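You operate a simulated robot arm through the tools that you are given. There is no shell and no other tool. Be economical: measure what you need, move in short steps, check, and stop when the job is done.

Carry out the task below with a simulated robot arm. There is one attempt and no reset: what you move stays moved.

TASK
Dab block 29 in the cloth tub and wipe off the sticky mark.
Fine: put the block back and slide the tub lid shut.

It is judged by the outcome, as a careful person would: the job done as asked, and still so three seconds after it is handed in. It fails if anything else is knocked over, pushed out of place, dropped, spilled or broken.

THE ROBOT
A 6-joint arm with a two-finger parallel gripper, fixed in place. Base frame: the origin is at the foot of the arm, x ahead of it, y to its left, z up; the work surface is at about z = 0.84. Lengths are in m, angles in rad, forces in N, time in s.
With the tool pointing down near the work surface it reaches from about 0.24 to 0.64 m from the base axis. Its first joint turns from -1.152 to 1.152 rad. Payload 2.7 kg.
Tool frame: the origin (TCP) lies between the finger pads and is the grasp point; the fingertips stand 0.023 m ahead of it; z points along the fingers, y is the line along which they close. The gripper opens to 0.094 m. The fingers are 0.038 m wide and 0.01 m thick; the gripper's body (0.054 by 0.096 m) begins 0.039 m behind the TCP.
Orientation is that of the tool frame in the base frame, as a unit quaternion [w, x, y, z]. With the fingers straight down and closing along the base's y, the tool's x points along the base's -x, its y along +y and its z along -z.

THE INTERFACE
- The arm moves only by the tool step_arm. Its argument "plan" is a list that holds one entry, the list of rows, each a list of 7 numbers: the shift along the tool's x, y, z in m, then the turn, a rotation vector about the tool's x, y, z in rad, then the closure, from 0 (fully open) to 1 (shut). In form: [[[x, y, z, wx, wy, wz, claw], ...]]. A call has 1 to 20 rows; each row shifts and turns the commanded pose from where the row before left it, along the tool's axes as they then stand. A row lasts 0.2 s, in which the tool goes at most 0.05 m and 0.15 rad; a call with a longer step from one row to the next is refused whole, and so is a gripper value outside its range. A pose out of reach is approached as far as the arm can. The call stops where the force on the tool passes 70 N (or 10 N more than at its start, if that is more) or the arm is blocked; 0.2 s more then pass. The fingers move at their own pace (about 0.045 m/s each) and stop on an object; they squeeze with about 30 N. The grip force told is the motor's: it shows also when the fingers shut on nothing. Time passes only in rows, and 0.2 s behind the last, so rows that do not move let the fingers close. It gives the time, the measured TCP pose, the force on the tool (base axes), the opening and the grip force at its end, in the units of the frame above (readings bear some noise).
- Cameras (640 x 400 px; columns grow to the right, rows downward): "scene" is fixed at [0.0785, -0.4322, 1.4094]; the picture's right is [0.76, -0.65, 0.00], its down [-0.33, -0.38, -0.86] and it looks along [0.56, 0.65, -0.51] (base axes); focal length 353 px, centre (320, 200). "wrist" rides on the gripper at [-0.039, 0, -0.044] in the tool frame; the picture's right is [0.00, -1.00, 0.00], its down [0.97, 0.00, -0.24] and it looks along [0.24, 0.00, 0.97] (tool axes); focal length 218 px, centre (320, 200).
- camera(camera): a new picture of that camera. No time passes.
- probe_pixels(camera, pixels): for up to 12 pixels [column, row] of the newest picture of that camera ("zoom" is the newest enlarged one), the place [x, y, z] in the base frame of the surface seen there, good to about 0.002 m. No time passes.
- enlarge(camera, box): a new picture of the part [left, top, right, bottom] of that camera's present view, enlarged. No time passes.
- finish_job(): hands the job in; it is judged then, once.

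Work in short steps. Measure before you move; look again where a grasp or a placing could have gone wrong, and mend it. You have 80 turns and 38 pictures in all, the two below and enlarged ones among them. Open the gripper and draw the arm clear of the work before you hand the job in, unless the task says otherwise; then end with one line.

The tools are called after "Request:" as name(argument=value, ...) on one line, values as JSON. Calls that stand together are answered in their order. step_arm: Moves the arm, as the interface text tells. Its arguments: {"type":"object","properties":{"plan":{"type":"array"}},"required":["plan"]} The other tools are called the same way: camera (camera) takes a picture; probe_pixels (camera, pixels) gives the place of the surface under pixels of a picture; enlarge (camera, box) takes an enlarged picture of a part of a camera's view; finish_job () hands the job in.

At the start:

```text
t: 0.0
position: [0.4613, -0.0281, 1.0875]
tool_rot: [0.0, -0.001, 1.0, -0.001]
force: [0.5, -0.7, -0.5]
gripper_width: 0.0942
finger_force: 0.0
```

scene: 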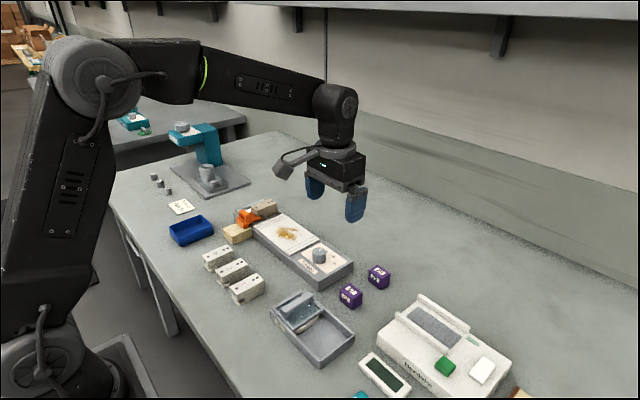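
wrist: 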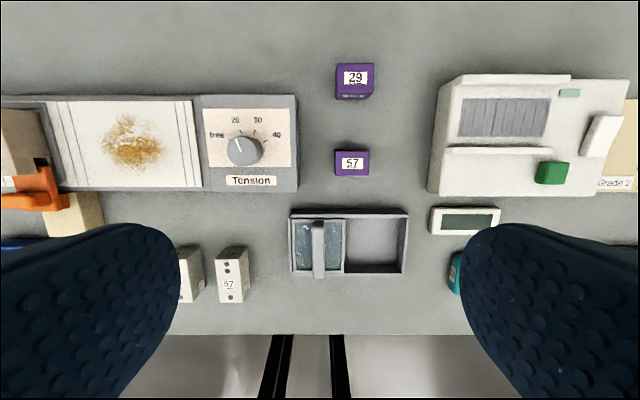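

The pictures show purple block 29 at about (355,80), the tub with lid at (350,243) and a stained plate at (135,145) in the wrist view. I'll enlarge these for detail.

Request:
enlarge(camera="wrist", box=[270, 40, 430, 300])

Request:
enlarge(camera="scene", box=[160, 180, 420, 380])

Request:
probe_pixels(camera="wrist", pixels=[[355, 68], [355, 92], [340, 80], [371, 80], [304, 245], [319, 225], [319, 270], [375, 245], [348, 212], [348, 270], [292, 243], [405, 243]])

```text
1.54 times, centred on (350, 170) of wrist
```

zoom: 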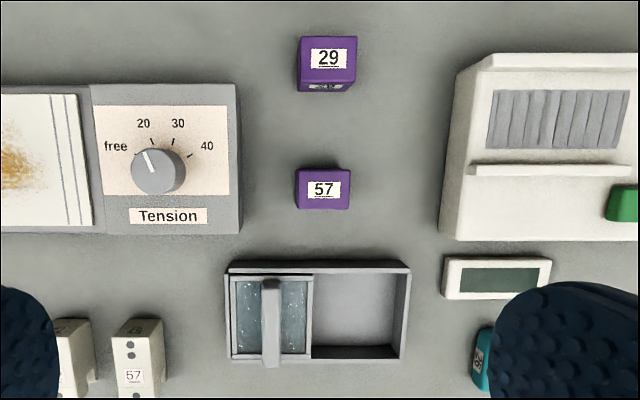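

```text
2.00 times, centred on (290, 280) of scene
```

zoom: 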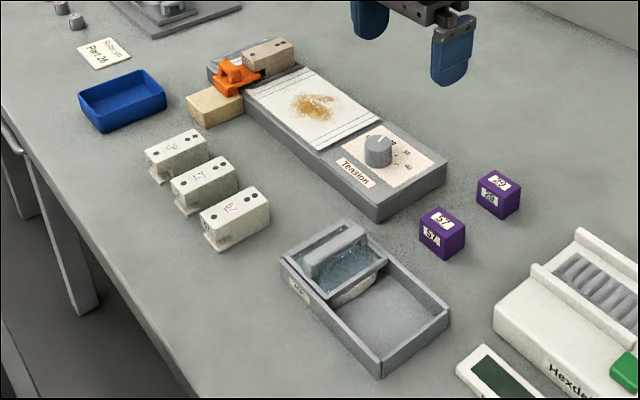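

```text
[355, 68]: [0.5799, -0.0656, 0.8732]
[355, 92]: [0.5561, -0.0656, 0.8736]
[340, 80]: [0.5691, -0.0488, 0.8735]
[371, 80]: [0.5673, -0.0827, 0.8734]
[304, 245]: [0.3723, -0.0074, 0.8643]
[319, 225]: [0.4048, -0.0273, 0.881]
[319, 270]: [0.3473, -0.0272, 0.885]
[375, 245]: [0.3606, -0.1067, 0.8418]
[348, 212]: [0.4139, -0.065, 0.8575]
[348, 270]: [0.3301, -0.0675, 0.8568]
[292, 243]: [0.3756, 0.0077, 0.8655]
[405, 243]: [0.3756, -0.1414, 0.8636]
```

Under the lid there seems to be something whitish, and the right half looks empty. I need closer views of the tub, the white blocks, and the plate, and to check for any other mark.

Request:
enlarge(camera="scene", box=[265, 280, 365, 375])

Request:
enlarge(camera="scene", box=[195, 190, 315, 310])

Request:
enlarge(camera="scene", box=[330, 255, 540, 400])

Request:
enlarge(camera="scene", box=[110, 100, 260, 250])

```text
4.21 times, centred on (315, 328) of scene
```

zoom: 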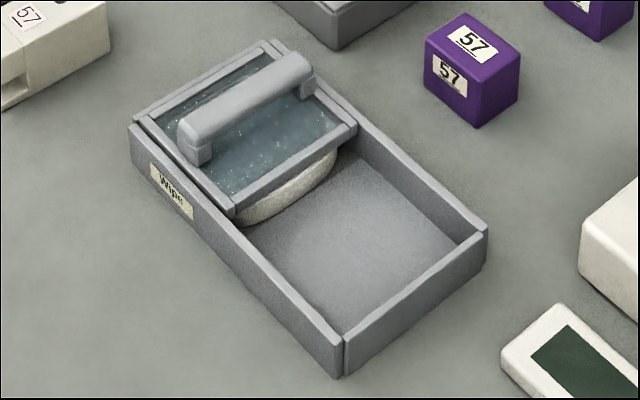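

```text
3.33 times, centred on (255, 250) of scene
```

zoom: 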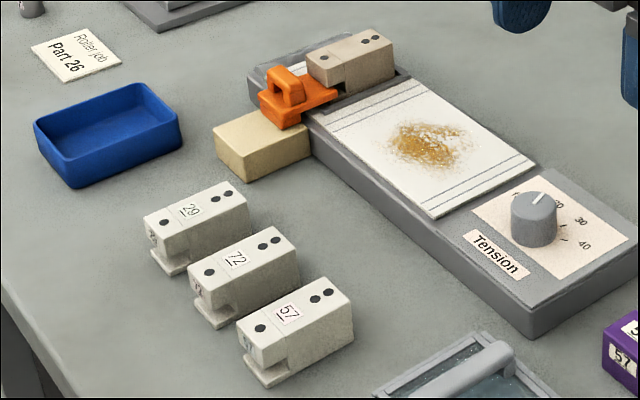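

```text
2.76 times, centred on (435, 328) of scene
```

zoom: 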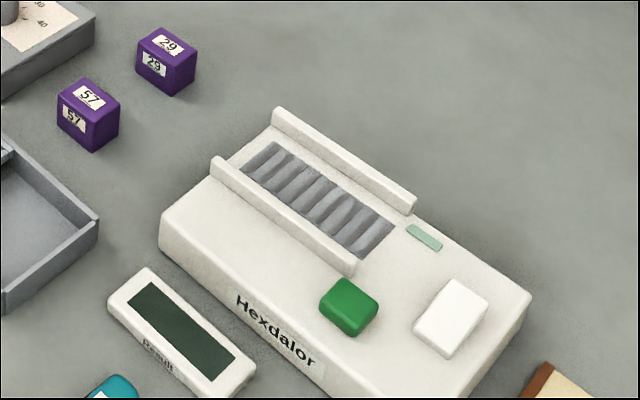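

```text
2.67 times, centred on (185, 175) of scene
```

zoom: 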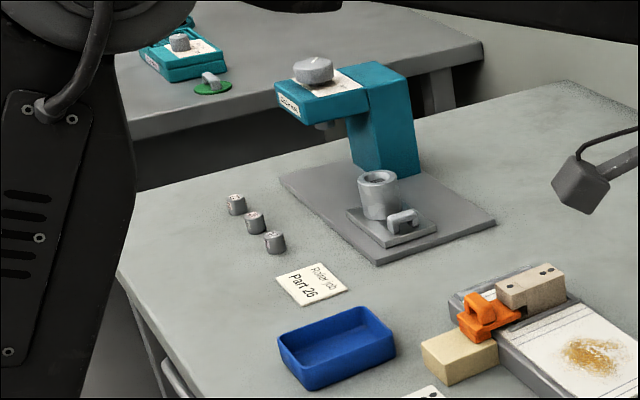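

There are two "29"s: a purple cube and a white notched part. I'll look closer at both kinds.

Request:
enlarge(camera="scene", box=[200, 242, 270, 306])

Request:
enlarge(camera="scene", box=[335, 260, 395, 312])

Request:
enlarge(camera="scene", box=[165, 190, 290, 250])

```text
6.25 times, centred on (235, 274) of scene
```

zoom: 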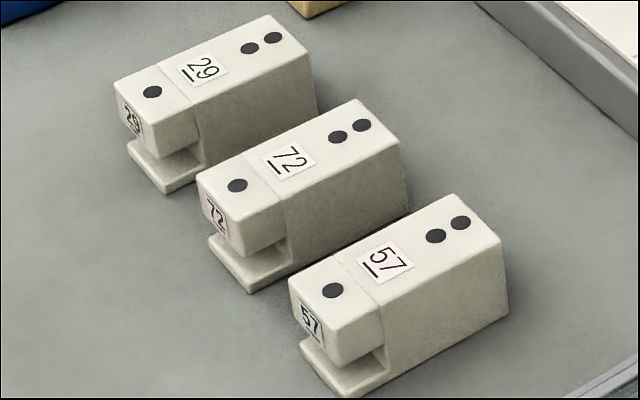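

```text
7.69 times, centred on (365, 286) of scene
```

zoom: 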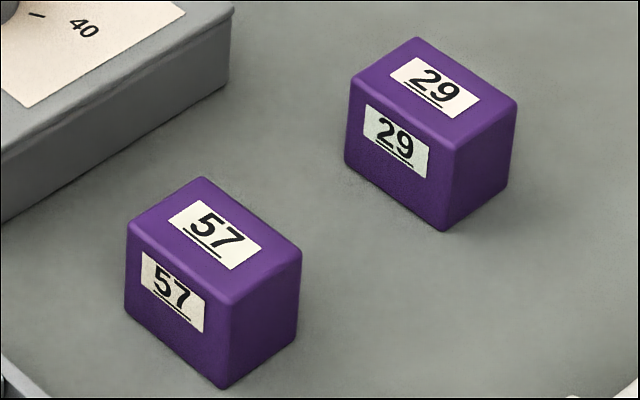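

```text
5.12 times, centred on (228, 220) of scene
```

zoom: 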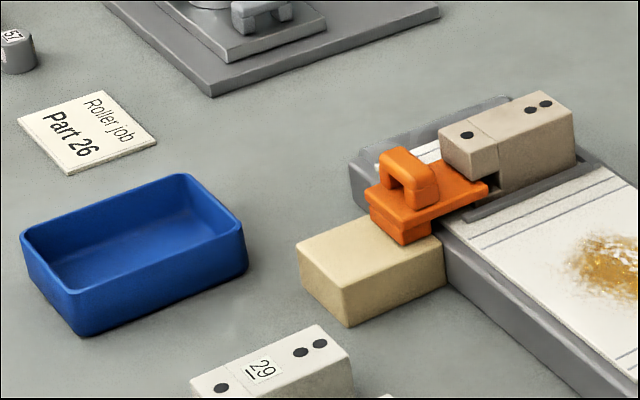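

The white parts are notched heads matching the one clamped on the tester, while the purple cubes are plain blocks by the "Wipe" tub, so block 29 is the purple one. Next I measure the stain, plate, lid and block edges.

Request:
probe_pixels(camera="wrist", pixels=[[103, 145], [168, 145], [135, 112], [135, 172], [135, 145], [60, 145], [190, 145], [297, 145], [245, 150], [355, 150], [246, 138], [135, 185]])

Request:
probe_pixels(camera="wrist", pixels=[[337, 68], [373, 68], [337, 90], [373, 92], [312, 245], [325, 245], [297, 245], [341, 245], [344, 245], [319, 222], [319, 275], [375, 225]])

Request:
enlarge(camera="wrist", box=[280, 200, 420, 287])

Request:
enlarge(camera="wrist", box=[0, 80, 210, 211])

```text
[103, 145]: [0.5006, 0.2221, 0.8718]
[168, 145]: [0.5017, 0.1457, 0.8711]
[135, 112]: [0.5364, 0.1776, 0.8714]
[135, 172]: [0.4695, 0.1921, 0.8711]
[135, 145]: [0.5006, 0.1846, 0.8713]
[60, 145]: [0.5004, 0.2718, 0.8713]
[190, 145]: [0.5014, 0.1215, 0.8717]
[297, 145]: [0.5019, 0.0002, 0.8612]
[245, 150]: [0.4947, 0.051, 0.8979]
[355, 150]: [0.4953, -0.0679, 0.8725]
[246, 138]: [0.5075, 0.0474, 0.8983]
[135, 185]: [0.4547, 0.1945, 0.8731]
```

```text
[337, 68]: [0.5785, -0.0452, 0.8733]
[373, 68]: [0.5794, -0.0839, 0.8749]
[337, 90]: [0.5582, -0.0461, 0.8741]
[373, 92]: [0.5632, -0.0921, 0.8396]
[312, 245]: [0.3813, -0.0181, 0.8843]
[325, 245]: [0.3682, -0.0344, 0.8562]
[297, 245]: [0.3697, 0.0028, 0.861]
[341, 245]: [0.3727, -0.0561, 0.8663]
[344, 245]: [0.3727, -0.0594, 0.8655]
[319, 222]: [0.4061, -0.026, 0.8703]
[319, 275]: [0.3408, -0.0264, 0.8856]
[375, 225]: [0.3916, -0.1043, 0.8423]
```

```text
4.57 times, centred on (350, 244) of wrist
```

zoom: 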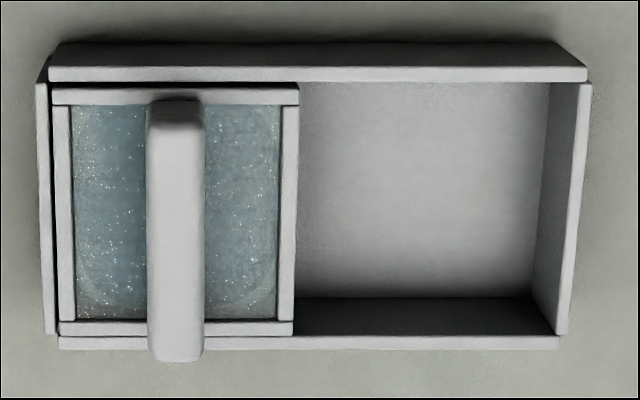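

```text
3.05 times, centred on (105, 146) of wrist
```

zoom: 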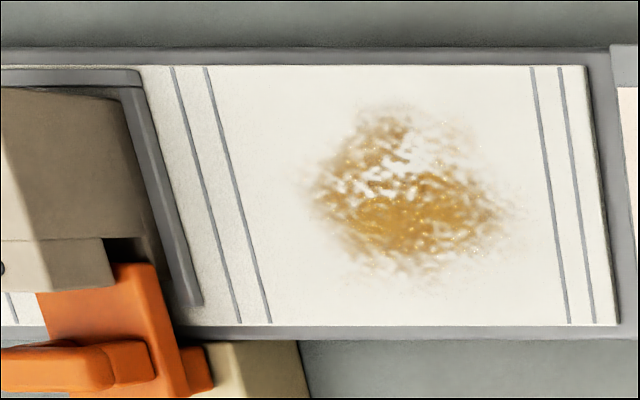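

The handle runs along x, centred at (0.374, -0.0265) with its top at 0.8845. The lid frame is at 0.866 and the lid needs about 0.08 of travel toward -y. I move above the handle first.

Request:
step_arm(plan=[[[0.0437, 0.001, 0.03, 0, 0, 0, 0.5], [0.0436, 0.0006, 0.02, 0, 0, 0, 0.5], [0, 0, 0.045, 0, 0, 0, 0.5], [0, 0, 0.045, 0, 0, 0, 0.5], [0, 0, 0.025, 0, 0, 0, 0.5], [0, 0, 0, 0, 0, 0, 0.5]]])

Request:
camera(camera="wrist")

```text
refused: row 1 steps farther than a row can; nothing moved
```

```text
24 pictures are left
```

wrist: 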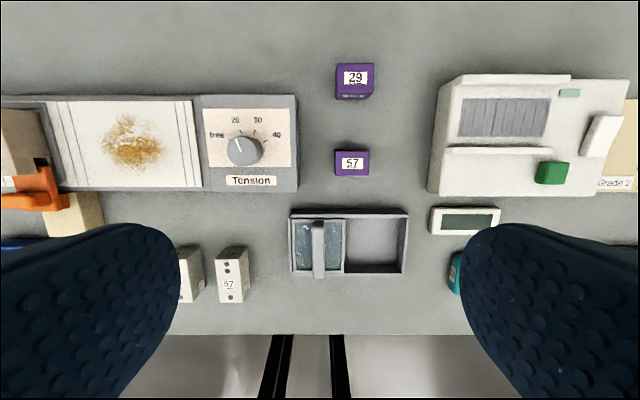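

The step was refused because its combined length was too long, so nothing moved. I'm sending shorter steps.

Request:
step_arm(plan=[[[0.03, 0.001, 0.03, 0, 0, 0, 0.5], [0.03, 0.0006, 0.03, 0, 0, 0, 0.5], [0.0273, 0, 0.03, 0, 0, 0, 0.5], [0, 0, 0.04, 0, 0, 0, 0.5], [0, 0, 0.035, 0, 0, 0, 0.5], [0, 0, 0, 0, 0, 0, 0.5]]])

Request:
camera(camera="wrist")

```text
t: 1.4
position: [0.3739, -0.0253, 0.9204]
tool_rot: [0.0, -0.001, 1.0, 0.0]
force: [0.2, 0.8, -0.5]
gripper_width: 0.047
finger_force: 0.0
```

```text
23 pictures are left
```

wrist: 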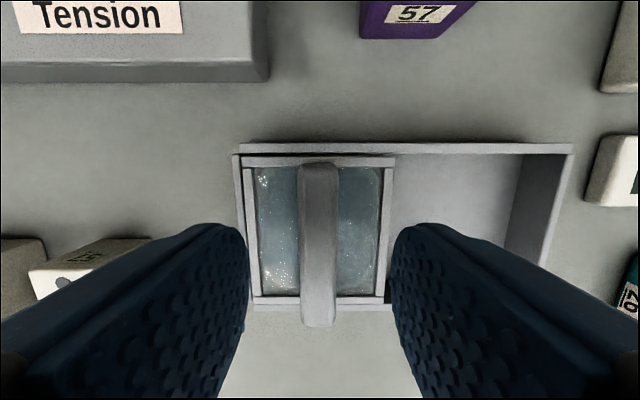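

The fingers straddle the handle. I lower to z 0.8915 and close.

Request:
step_arm(plan=[[[0, -0.001, 0.015, 0, 0, 0, 0.5], [0, 0, 0.014, 0, 0, 0, 0.5], [0, 0, 0, 0, 0, 0, 0.7], [0, 0, 0, 0, 0, 0, 1], [0, 0, 0, 0, 0, 0, 1], [0, 0, 0, 0, 0, 0, 1]]])

```text
t: 2.8
position: [0.3734, -0.026, 0.8935]
tool_rot: [0.0, 0.0, 1.0, 0.0]
force: [-0.5, 1.2, -4.4]
gripper_width: 0.0155
finger_force: 44.8
```

The handle is held at a width of 0.0155. I slide it toward -y in small steps.

Request:
step_arm(plan=[[[0, -0.01, 0, 0, 0, 0, 1], [0, -0.015, 0, 0, 0, 0, 1], [0, -0.015, 0, 0, 0, 0, 1], [0, -0.015, 0, 0, 0, 0, 1], [0, -0.013, 0, 0, 0, 0, 1], [0, -0.008, 0, 0, 0, 0, 1], [0, 0, 0, 0, 0, 0, 1]]])

Request:
camera(camera="wrist")

```text
t: 4.4
position: [0.3746, -0.1023, 0.8937]
tool_rot: [0.001, -0.001, 1.0, 0.0]
force: [9.4, -2.0, -12.6]
gripper_width: 0.0152
finger_force: 44.8
```

```text
22 pictures are left
```

wrist: 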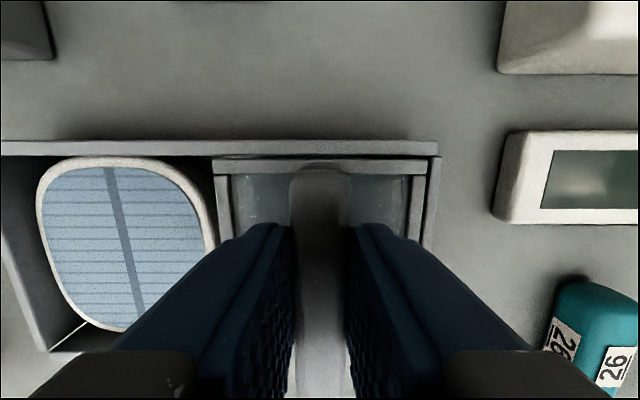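

The lid is open and the wet cloth pad is exposed at left. I release, rise and measure the pad.

Request:
step_arm(plan=[[[0, 0, 0, 0, 0, 0, 0.7], [0, 0, 0, 0, 0, 0, 0.6], [0, 0, 0, 0, 0, 0, 0.6], [0, 0, -0.03, 0, 0, 0, 0.6], [0, 0, -0.05, 0, 0, 0, 0.5], [0, 0.02, -0.045, 0, 0, 0, 0.3], [-0.03, 0.02, 0, 0, 0, 0, 0.3], [0, 0, 0, 0, 0, 0, 0.3]]])

Request:
camera(camera="wrist")

```text
t: 6.2
position: [0.4041, -0.063, 1.0172]
tool_rot: [0.0, 0.0, 1.0, 0.0]
force: [-0.1, 0.5, -0.4]
gripper_width: 0.0657
finger_force: 0.1
```

```text
21 pictures are left
```

wrist: 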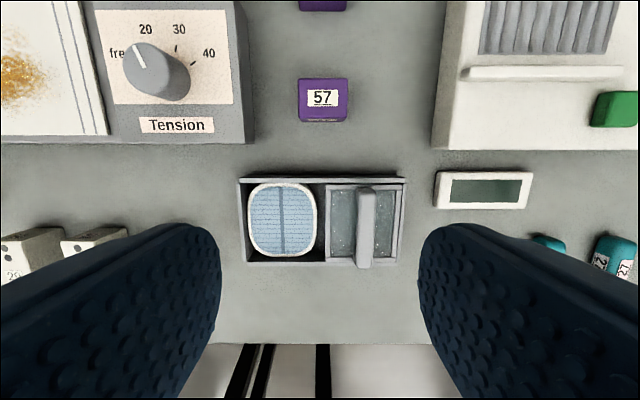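

Request:
probe_pixels(camera="wrist", pixels=[[282, 220], [265, 220], [300, 220], [282, 197], [282, 245], [252, 220], [314, 220], [282, 187], [282, 254], [243, 222], [329, 222], [365, 222]])

Request:
step_arm(plan=[[[-0.045, 0, 0, 0, 0, 0, 0.3], [-0.045, 0, 0, 0, 0, 0, 0.3], [-0.045, 0, 0, 0, 0, 0, 0.3], [-0.0185, -0.0025, 0.04, 0, 0, 0, 0.3], [0, 0, 0.045, 0, 0, 0, 0.3], [0, 0, 0, 0, 0, 0, 0.3]]])

Request:
camera(camera="wrist")

```text
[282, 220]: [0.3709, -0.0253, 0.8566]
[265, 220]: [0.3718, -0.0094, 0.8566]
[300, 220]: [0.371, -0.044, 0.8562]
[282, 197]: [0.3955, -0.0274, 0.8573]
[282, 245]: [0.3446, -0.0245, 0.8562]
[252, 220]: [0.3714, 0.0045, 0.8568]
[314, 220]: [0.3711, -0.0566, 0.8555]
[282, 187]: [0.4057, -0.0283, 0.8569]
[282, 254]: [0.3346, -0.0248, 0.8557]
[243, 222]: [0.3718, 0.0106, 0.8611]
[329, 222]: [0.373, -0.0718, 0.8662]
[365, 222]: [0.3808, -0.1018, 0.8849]
```

```text
t: 7.6
position: [0.5581, -0.0648, 0.9343]
tool_rot: [0.0, 0.0, 1.0, 0.0]
force: [0.5, 0.3, 0.6]
gripper_width: 0.0659
finger_force: 0.1
```

```text
20 pictures are left
```

wrist: 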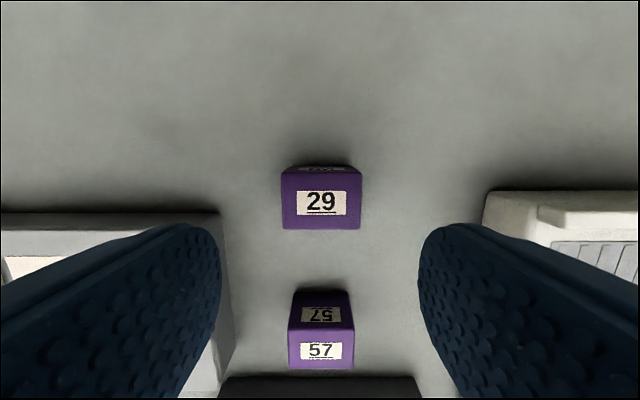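

Request:
probe_pixels(camera="wrist", pixels=[[285, 205], [357, 205], [320, 176], [320, 227], [320, 205], [283, 220], [359, 220], [215, 260], [490, 230]])

```text
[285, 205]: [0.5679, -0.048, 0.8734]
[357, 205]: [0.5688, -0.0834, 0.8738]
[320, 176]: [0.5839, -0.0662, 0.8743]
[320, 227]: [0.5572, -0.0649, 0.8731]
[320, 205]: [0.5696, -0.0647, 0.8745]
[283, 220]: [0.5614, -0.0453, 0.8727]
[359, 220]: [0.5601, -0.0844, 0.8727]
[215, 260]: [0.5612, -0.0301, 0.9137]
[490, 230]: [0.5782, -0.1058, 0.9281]
```

Block 29's centre is at (0.570, -0.0655), 0.039 wide in y, top at 0.874. I align and lower to z 0.878, which keeps the tips 15 mm above the block's base, then close.

Request:
step_arm(plan=[[[-0.012, -0.0007, 0.015, 0, 0, 0, 0.3], [0, 0, 0.025, 0, 0, 0, 0.3], [0, 0, 0.0165, 0, 0, 0, 0.3], [0, 0, 0, 0, 0, 0, 0.5], [0, 0, 0, 0, 0, 0, 0.8], [0, 0, 0, 0, 0, 0, 0.8], [0, 0, 0, 0, 0, 0, 0.8]]])

```text
t: 9.2
position: [0.5689, -0.0657, 0.8765]
tool_rot: [0.0, 0.0, 1.0, 0.001]
force: [-0.3, -0.9, 0.2]
gripper_width: 0.0392
finger_force: 29.8
```

Gripped at 0.0392. I lift and carry it above the pad.

Request:
step_arm(plan=[[[0, 0, -0.03, 0, 0, 0, 0.8], [0, 0, -0.04, 0, 0, 0, 0.8], [0.04, 0.01, 0, 0, 0, 0, 0.8], [0.04, 0.01, 0, 0, 0, 0, 0.8], [0.04, 0.01, 0, 0, 0, 0, 0.8], [0.04, 0.01, 0, 0, 0, 0, 0.8], [0.038, 0, 0, 0, 0, 0, 0.8], [0, 0, 0.02, 0, 0, 0, 0.8], [0, 0, 0, 0, 0, 0, 0.8]]])

Request:
camera(camera="wrist")

```text
t: 11.2
position: [0.3706, -0.026, 0.9277]
tool_rot: [0.0, 0.0, 1.0, 0.001]
force: [0.3, 0.0, -0.1]
gripper_width: 0.039
finger_force: 29.9
```

```text
19 pictures are left
```

wrist: 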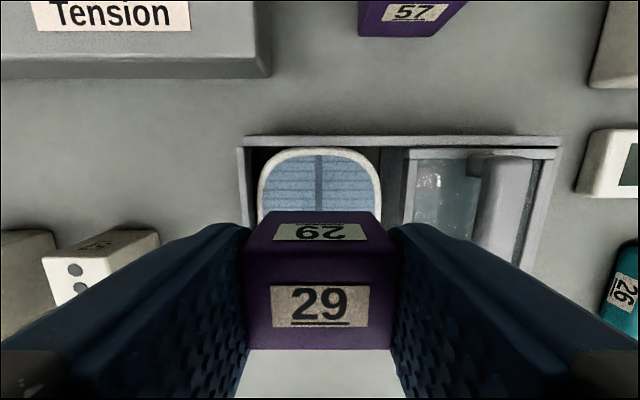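

The block is held straight over the pad. I lower it to press lightly: contact is expected at TCP z 0.893, and I command slightly below.

Request:
step_arm(plan=[[[0, 0, 0.02, 0, 0, 0, 0.8], [0, 0, 0.012, 0, 0, 0, 0.8], [0, 0, 0.004, 0, 0, 0, 0.8], [0, 0, 0, 0, 0, 0, 0.8], [0, 0, 0, 0, 0, 0, 0.8]]])

```text
t: 12.4
position: [0.3718, -0.0249, 0.892]
tool_rot: [0.002, 0.0, 1.0, 0.0]
force: [-3.7, 1.4, 21.6]
gripper_width: 0.0394
finger_force: 30.2
```

The dab registered about 21 N. I lift and carry the block over to the stain (x 0.468–0.536, y 0.143–0.228, surface 0.8715).

Request:
step_arm(plan=[[[0, 0, -0.03, 0, 0, 0, 0.8], [0, 0, -0.045, 0, 0, 0, 0.8], [-0.03, 0.035, 0, 0, 0, 0, 0.8], [-0.03, 0.035, 0, 0, 0, 0, 0.8], [-0.03, 0.035, 0, 0, 0, 0, 0.8], [-0.03, 0.035, 0, 0, 0, 0, 0.8], [-0.032, 0.04, 0, 0, 0, 0, 0.8], [0, 0, 0.03, 0, 0, 0, 0.8], [0, 0, 0, 0, 0, 0, 0.8]]])

Request:
camera(camera="wrist")

```text
refused: row 7 steps farther than a row can; nothing moved
```

```text
18 pictures are left
```

wrist: 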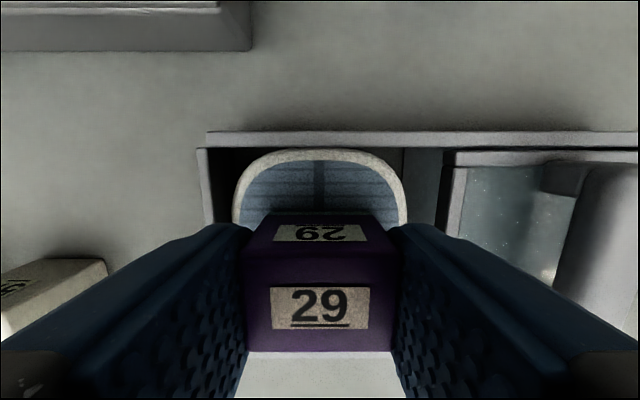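

Refused for step length, but the picture shows the block sitting squarely on the pad. I retry with a shorter last step.

Request:
step_arm(plan=[[[0, 0, -0.03, 0, 0, 0, 0.8], [0, 0, -0.045, 0, 0, 0, 0.8], [-0.03, 0.035, 0, 0, 0, 0, 0.8], [-0.03, 0.035, 0, 0, 0, 0, 0.8], [-0.03, 0.035, 0, 0, 0, 0, 0.8], [-0.03, 0.035, 0, 0, 0, 0, 0.8], [-0.032, 0.036, 0, 0, 0, 0, 0.8], [0, 0.005, 0.03, 0, 0, 0, 0.8], [0, 0, 0, 0, 0, 0, 0.8]]])

Request:
camera(camera="wrist")

```text
t: 14.4
position: [0.523, 0.1574, 0.9353]
tool_rot: [0.0, 0.0, 1.0, 0.0]
force: [1.2, -1.0, 0.6]
gripper_width: 0.0391
finger_force: 30.1
```

```text
17 pictures are left
```

wrist: 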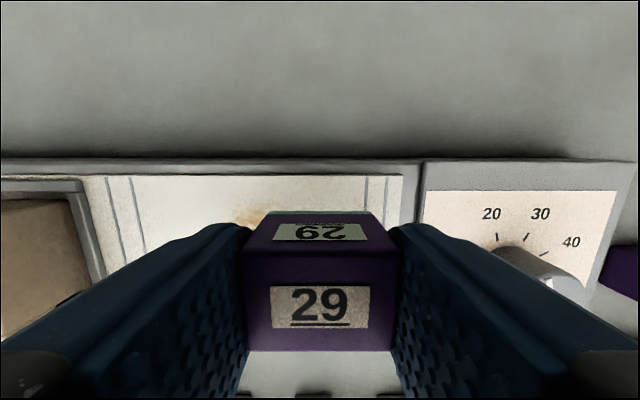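

Block is above the plate at stain's right-rear part. I lower to light contact (TCP about 0.907).

Request:
step_arm(plan=[[[0, 0, 0.02, 0, 0, 0, 0.8], [0, 0, 0.007, 0, 0, 0, 0.8], [0, 0, 0.0015, 0, 0, 0, 0.8], [0, 0, 0, 0, 0, 0, 0.8]]])

```text
t: 15.4
position: [0.522, 0.156, 0.9084]
tool_rot: [0.001, 0.0, 1.0, 0.0]
force: [-0.3, 0.3, 1.2]
gripper_width: 0.039
finger_force: 29.8
```

Barely touching (1 N). I press 1.5 mm more and make a first stroke toward +y.

Request:
step_arm(plan=[[[0, 0, 0.0015, 0, 0, 0, 0.8], [0, 0.015, 0, 0, 0, 0, 0.8], [0, 0.015, 0, 0, 0, 0, 0.8], [0, 0.015, 0, 0, 0, 0, 0.8], [0, 0.013, 0, 0, 0, 0, 0.8], [0, 0, 0, 0, 0, 0, 0.8]]])

Request:
camera(camera="scene")

```text
t: 16.8
position: [0.5239, 0.2135, 0.9087]
tool_rot: [0.002, 0.0, 1.0, 0.0]
force: [1.3, -6.4, 21.7]
gripper_width: 0.0391
finger_force: 29.9
```

```text
16 pictures are left
```

scene: 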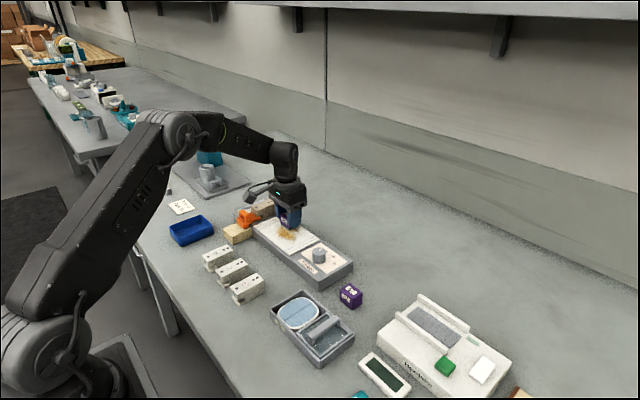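

Good: about 22 N pressure and it slides smoothly. I continue in raster strokes.

Request:
step_arm(plan=[[[0.011, 0, 0, 0, 0, 0, 0.8], [0, -0.015, 0, 0, 0, 0, 0.8], [0, -0.015, 0, 0, 0, 0, 0.8], [0, -0.015, 0, 0, 0, 0, 0.8], [0, -0.013, 0, 0, 0, 0, 0.8], [0.011, 0, 0, 0, 0, 0, 0.8], [0, 0.015, 0, 0, 0, 0, 0.8], [0, 0.015, 0, 0, 0, 0, 0.8], [0, 0.015, 0, 0, 0, 0, 0.8], [0, 0.013, 0, 0, 0, 0, 0.8], [0.011, 0, 0, 0, 0, 0, 0.8], [0, -0.015, 0, 0, 0, 0, 0.8], [0, -0.015, 0, 0, 0, 0, 0.8], [0, -0.015, 0, 0, 0, 0, 0.8], [0, -0.013, 0, 0, 0, 0, 0.8], [0.009, 0, 0, 0, 0, 0, 0.8], [0, 0.02, 0, 0, 0, 0, 0.8], [0, 0.02, 0, 0, 0, 0, 0.8], [0, 0.018, 0, 0, 0, 0, 0.8], [0, 0, 0, 0, 0, 0, 0.8]]])

Request:
step_arm(plan=[[[0, 0, -0.04, 0, 0, 0, 0.8], [0, -0.04, -0.02, 0, 0, 0, 0.8], [0.03, -0.035, 0, 0, 0, 0, 0.8], [0.03, -0.035, 0, 0, 0, 0, 0.8], [0.02, -0.04, 0, 0, 0, 0, 0.8], [0, 0, 0, 0, 0, 0, 0.8]]])

Request:
enlarge(camera="scene", box=[220, 180, 380, 300])

```text
t: 21.0
position: [0.4801, 0.2129, 0.9058]
tool_rot: [0.0, 0.0, 1.0, 0.0]
force: [0.9, -6.8, 22.9]
gripper_width: 0.039
finger_force: 29.8
```

```text
t: 22.4
position: [0.4028, 0.0646, 0.9638]
tool_rot: [0.001, 0.0, 1.0, 0.0]
force: [0.5, -0.2, -0.1]
gripper_width: 0.0391
finger_force: 30.2
```

```text
3.33 times, centred on (300, 240) of scene
```

zoom: 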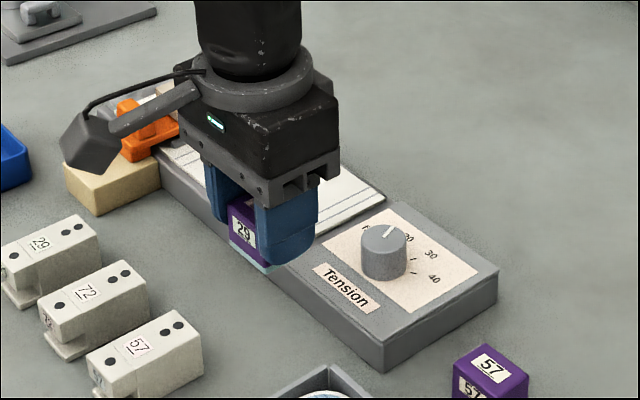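

Request:
step_arm(plan=[[[0.0, -0.04, -0.02, 0, 0, 0, 0.8], [0.0, -0.04, 0, 0, 0, 0, 0.8], [0, 0, 0, 0, 0, 0, 0.8]]])

Request:
enlarge(camera="scene", box=[220, 190, 370, 370])

```text
t: 23.2
position: [0.4009, -0.0171, 0.9845]
tool_rot: [0.0, 0.001, 1.0, -0.001]
force: [-0.1, 0.0, -0.8]
gripper_width: 0.0391
finger_force: 29.8
```

```text
2.22 times, centred on (295, 280) of scene
```

zoom: 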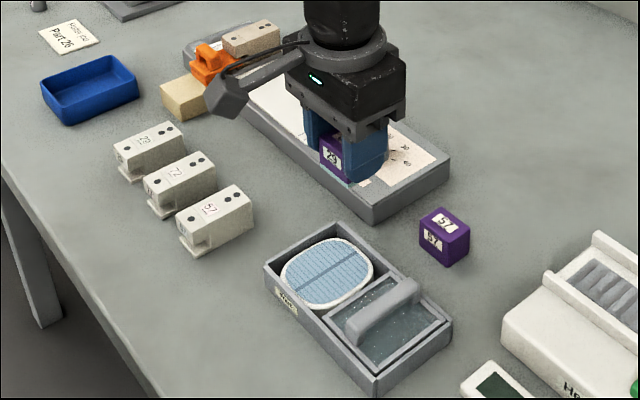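

The arm still hides the plate. I move up toward the block's home spot so the plate is in view.

Request:
step_arm(plan=[[[-0.04, -0.01, 0, 0, 0, 0, 0.8], [-0.04, -0.01, 0, 0, 0, 0, 0.8], [-0.04, -0.01, 0, 0, 0, 0, 0.8], [-0.04, -0.01, 0, 0, 0, 0, 0.8], [-0.008, -0.008, 0, 0, 0, 0, 0.8], [0, 0, 0, 0, 0, 0, 0.8]]])

Request:
enlarge(camera="scene", box=[220, 190, 400, 310])

Request:
camera(camera="wrist")

```text
t: 24.6
position: [0.5691, -0.065, 0.9851]
tool_rot: [0.0, -0.001, 1.0, 0.0]
force: [-0.8, 0.5, -0.2]
gripper_width: 0.0392
finger_force: 29.8
```

```text
3.33 times, centred on (310, 250) of scene
```

zoom: 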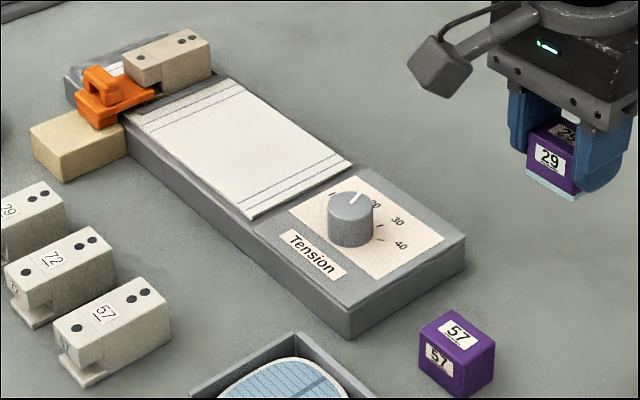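

```text
12 pictures are left
```

wrist: 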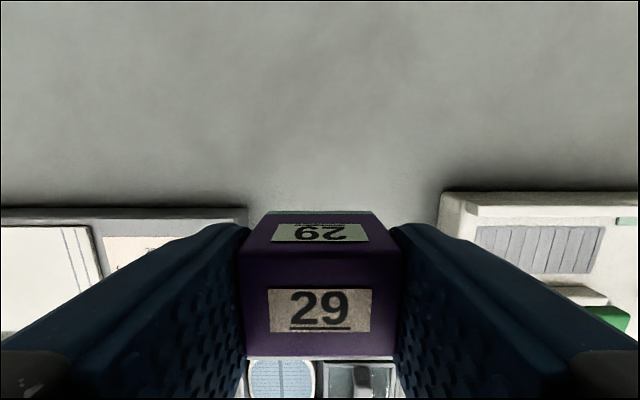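

The sticky mark is gone. Now I lower block 29 at its original spot (0.569, -0.0657), contact expected near z 0.8765.

Request:
step_arm(plan=[[[0, -0.0007, 0.045, 0, 0, 0, 0.8], [0, 0, 0.04, 0, 0, 0, 0.8], [0, 0, 0.015, 0, 0, 0, 0.8], [0, 0, 0.007, 0, 0, 0, 0.8], [0, 0, 0, 0, 0, 0, 0.8]]])

```text
t: 25.8
position: [0.569, -0.0648, 0.8775]
tool_rot: [0.0, 0.001, 1.0, 0.0]
force: [0.0, 1.1, -1.0]
gripper_width: 0.039
finger_force: 30.4
```

Request:
step_arm(plan=[[[0, -0.0005, 0.0015, 0, 0, 0, 0.8], [0, 0, 0.0, 0, 0, 0, 0.8]]])

```text
t: 26.4
position: [0.5693, -0.0664, 0.8773]
tool_rot: [0.0, -0.001, 1.0, 0.001]
force: [-0.5, 0.7, -0.1]
gripper_width: 0.039
finger_force: 29.9
```

No contact yet; another 1 mm.

Request:
step_arm(plan=[[[0, 0, 0.001, 0, 0, 0, 0.8], [0, 0, 0.0, 0, 0, 0, 0.8]]])

```text
t: 27.0
position: [0.5684, -0.0652, 0.8763]
tool_rot: [0.0, 0.0, 1.0, 0.0]
force: [-0.2, 0.5, 0.2]
gripper_width: 0.0391
finger_force: 29.7
```

Request:
step_arm(plan=[[[0, 0, 0.001, 0, 0, 0, 0.8], [0, 0, 0.0, 0, 0, 0, 0.8]]])

```text
t: 27.6
position: [0.5683, -0.0645, 0.8748]
tool_rot: [0.0, 0.001, 1.0, 0.0]
force: [0.5, 0.3, -0.6]
gripper_width: 0.0388
finger_force: 30.4
```

Request:
step_arm(plan=[[[0, 0, 0.001, 0, 0, 0, 0.8], [0, 0, 0.0, 0, 0, 0, 0.8]]])

Request:
camera(camera="wrist")

```text
t: 28.2
position: [0.5692, -0.0643, 0.8751]
tool_rot: [0.0, 0.001, 1.0, 0.0]
force: [-0.5, 0.2, 1.1]
gripper_width: 0.0391
finger_force: 29.8
```

```text
11 pictures are left
```

wrist: 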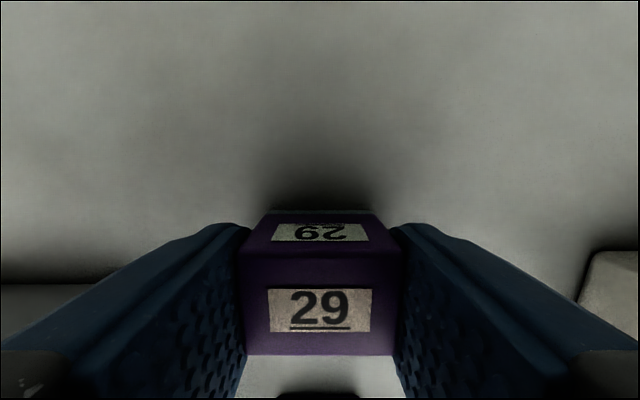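

One more small step to confirm contact.

Request:
step_arm(plan=[[[0, 0, 0.001, 0, 0, 0, 0.8], [0, 0, 0.0, 0, 0, 0, 0.8]]])

```text
t: 28.8
position: [0.57, -0.0668, 0.8746]
tool_rot: [0.001, 0.0, 1.0, 0.0]
force: [-1.4, -0.8, 7.2]
gripper_width: 0.0389
finger_force: 30.4
```

Contact (7 N). I release and rise straight up.

Request:
step_arm(plan=[[[0, 0, -0.0005, 0, 0, 0, 0.5], [0, 0, 0, 0, 0, 0, 0.4], [0, 0, 0, 0, 0, 0, 0.35], [0, 0, -0.02, 0, 0, 0, 0.35], [0, 0, -0.04, 0, 0, 0, 0.35], [0, 0, -0.04, 0, 0, 0, 0.35], [0, 0, 0, 0, 0, 0, 0.35]]])

Request:
camera(camera="wrist")

```text
t: 30.4
position: [0.5698, -0.066, 0.9757]
tool_rot: [-0.001, 0.0, 1.0, 0.0]
force: [0.3, -0.8, -1.4]
gripper_width: 0.061
finger_force: 0.0
```

```text
10 pictures are left
```

wrist: 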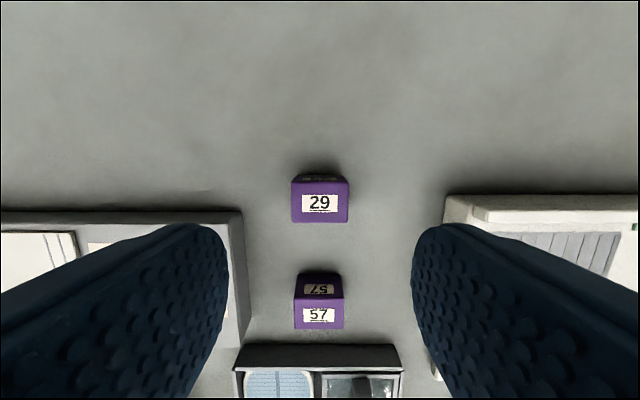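

Block 29 is back upright in place. Next I go above the lid handle at (0.374, -0.1025).

Request:
step_arm(plan=[[[0.045, 0, 0, 0, 0, 0, 0.5], [0.045, -0.01, 0, 0, 0, 0, 0.5], [0.045, -0.01, 0, 0, 0, 0, 0.5], [0.045, -0.01, 0, 0, 0, 0, 0.6], [0.0155, -0.0065, 0.03, 0, 0, 0, 0.6], [0, 0, 0.025, 0, 0, 0, 0.6], [0, 0, 0, 0, 0, 0, 0.6]]])

Request:
camera(camera="wrist")

```text
t: 32.0
position: [0.3729, -0.1025, 0.919]
tool_rot: [0.0, 0.0, 1.0, 0.0]
force: [0.5, -0.6, -0.6]
gripper_width: 0.0376
finger_force: 0.0
```

```text
9 pictures are left
```

wrist: 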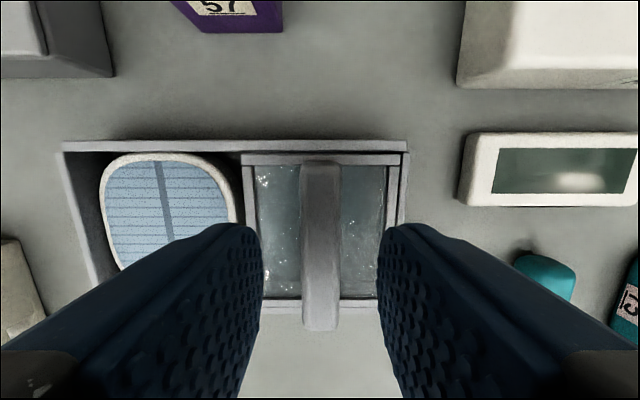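

The handle at (320,245) is centred between the fingers. I lower, grip, and slide it +y by 0.076.

Request:
step_arm(plan=[[[0, 0, 0.015, 0, 0, 0, 0.6], [0, 0, 0.0115, 0, 0, 0, 0.6], [0, 0, 0, 0, 0, 0, 1], [0, 0, 0, 0, 0, 0, 1], [0, 0, 0, 0, 0, 0, 1], [0, 0.01, 0, 0, 0, 0, 1], [0, 0.015, 0, 0, 0, 0, 1], [0, 0.015, 0, 0, 0, 0, 1], [0, 0.015, 0, 0, 0, 0, 1], [0, 0.013, 0, 0, 0, 0, 1], [0, 0.008, 0, 0, 0, 0, 1], [0, 0, 0, 0, 0, 0, 1]]])

Request:
camera(camera="wrist")

```text
t: 34.6
position: [0.3735, -0.0249, 0.8909]
tool_rot: [0.0, 0.0, 1.0, -0.001]
force: [4.5, 2.3, -7.4]
gripper_width: 0.0155
finger_force: 45.0
```

```text
8 pictures are left
```

wrist: 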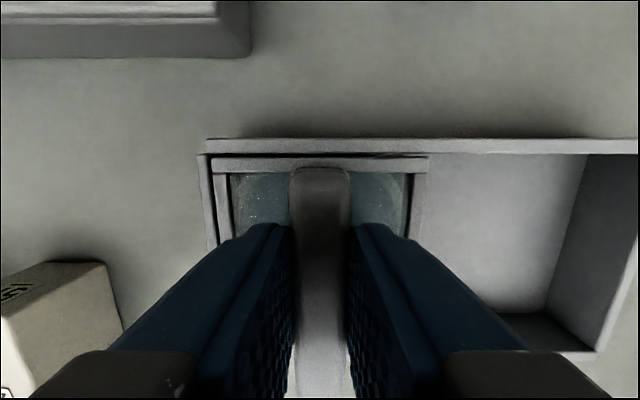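

The lid is nearly home with a tiny gap at the left wall. I nudge 2 mm more to meet the stop.

Request:
step_arm(plan=[[[0, 0.001, 0, 0, 0, 0, 1], [0, 0.001, 0, 0, 0, 0, 1], [0, 0, 0, 0, 0, 0, 1]]])

```text
t: 35.4
position: [0.3739, -0.024, 0.8917]
tool_rot: [0.0, 0.0, 1.0, -0.001]
force: [3.5, -8.5, -12.9]
gripper_width: 0.0154
finger_force: 45.0
```

The lid is against its stop (8.5 N reaction). I release and withdraw clear.

Request:
step_arm(plan=[[[0, 0, 0, 0, 0, 0, 0.7], [0, 0, 0, 0, 0, 0, 0.6], [0, 0, 0, 0, 0, 0, 0.6], [0, 0, -0.03, 0, 0, 0, 0.6], [0, 0, -0.045, 0, 0, 0, 0.5], [0, 0, -0.045, 0, 0, 0, 0.2], [-0.03, 0, -0.035, 0, 0, 0, 0], [-0.03, 0, -0.03, 0, 0, 0, 0], [0, 0, 0, 0, 0, 0, 0]]])

Request:
camera(camera="wrist")

Request:
enlarge(camera="scene", box=[180, 180, 420, 380])

```text
t: 37.4
position: [0.4355, -0.025, 1.0795]
tool_rot: [0.0, -0.001, 1.0, 0.0]
force: [-1.1, -1.0, 0.2]
gripper_width: 0.0942
finger_force: 0.0
```

```text
7 pictures are left
```

wrist: 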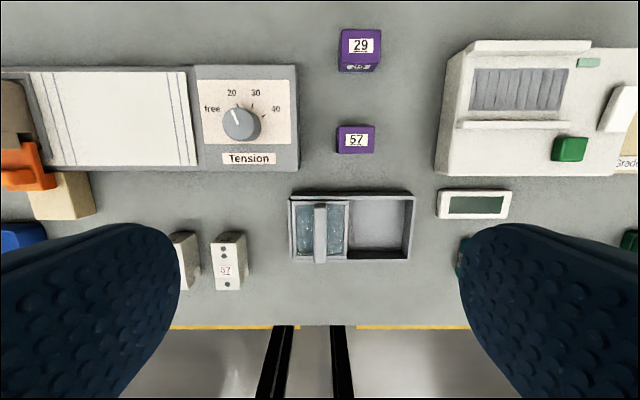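

```text
2.00 times, centred on (300, 280) of scene
```

zoom: 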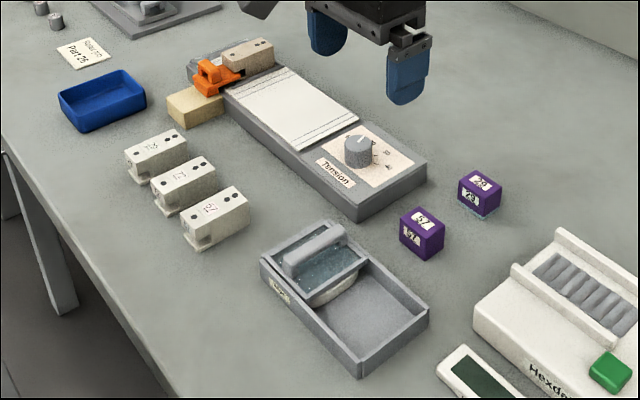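

The mark is wiped off, block 29 is back in place, the lid covers the cloth again and the arm is clear, so I hand the job in.

Request:
finish_job()

```text
The job is handed in.
```

I dabbed purple block 29 on the cloth and wiped off the sticky mark, then put the block back in its place and slid the tub lid shut; there was also a white part marked 29, which I left alone.
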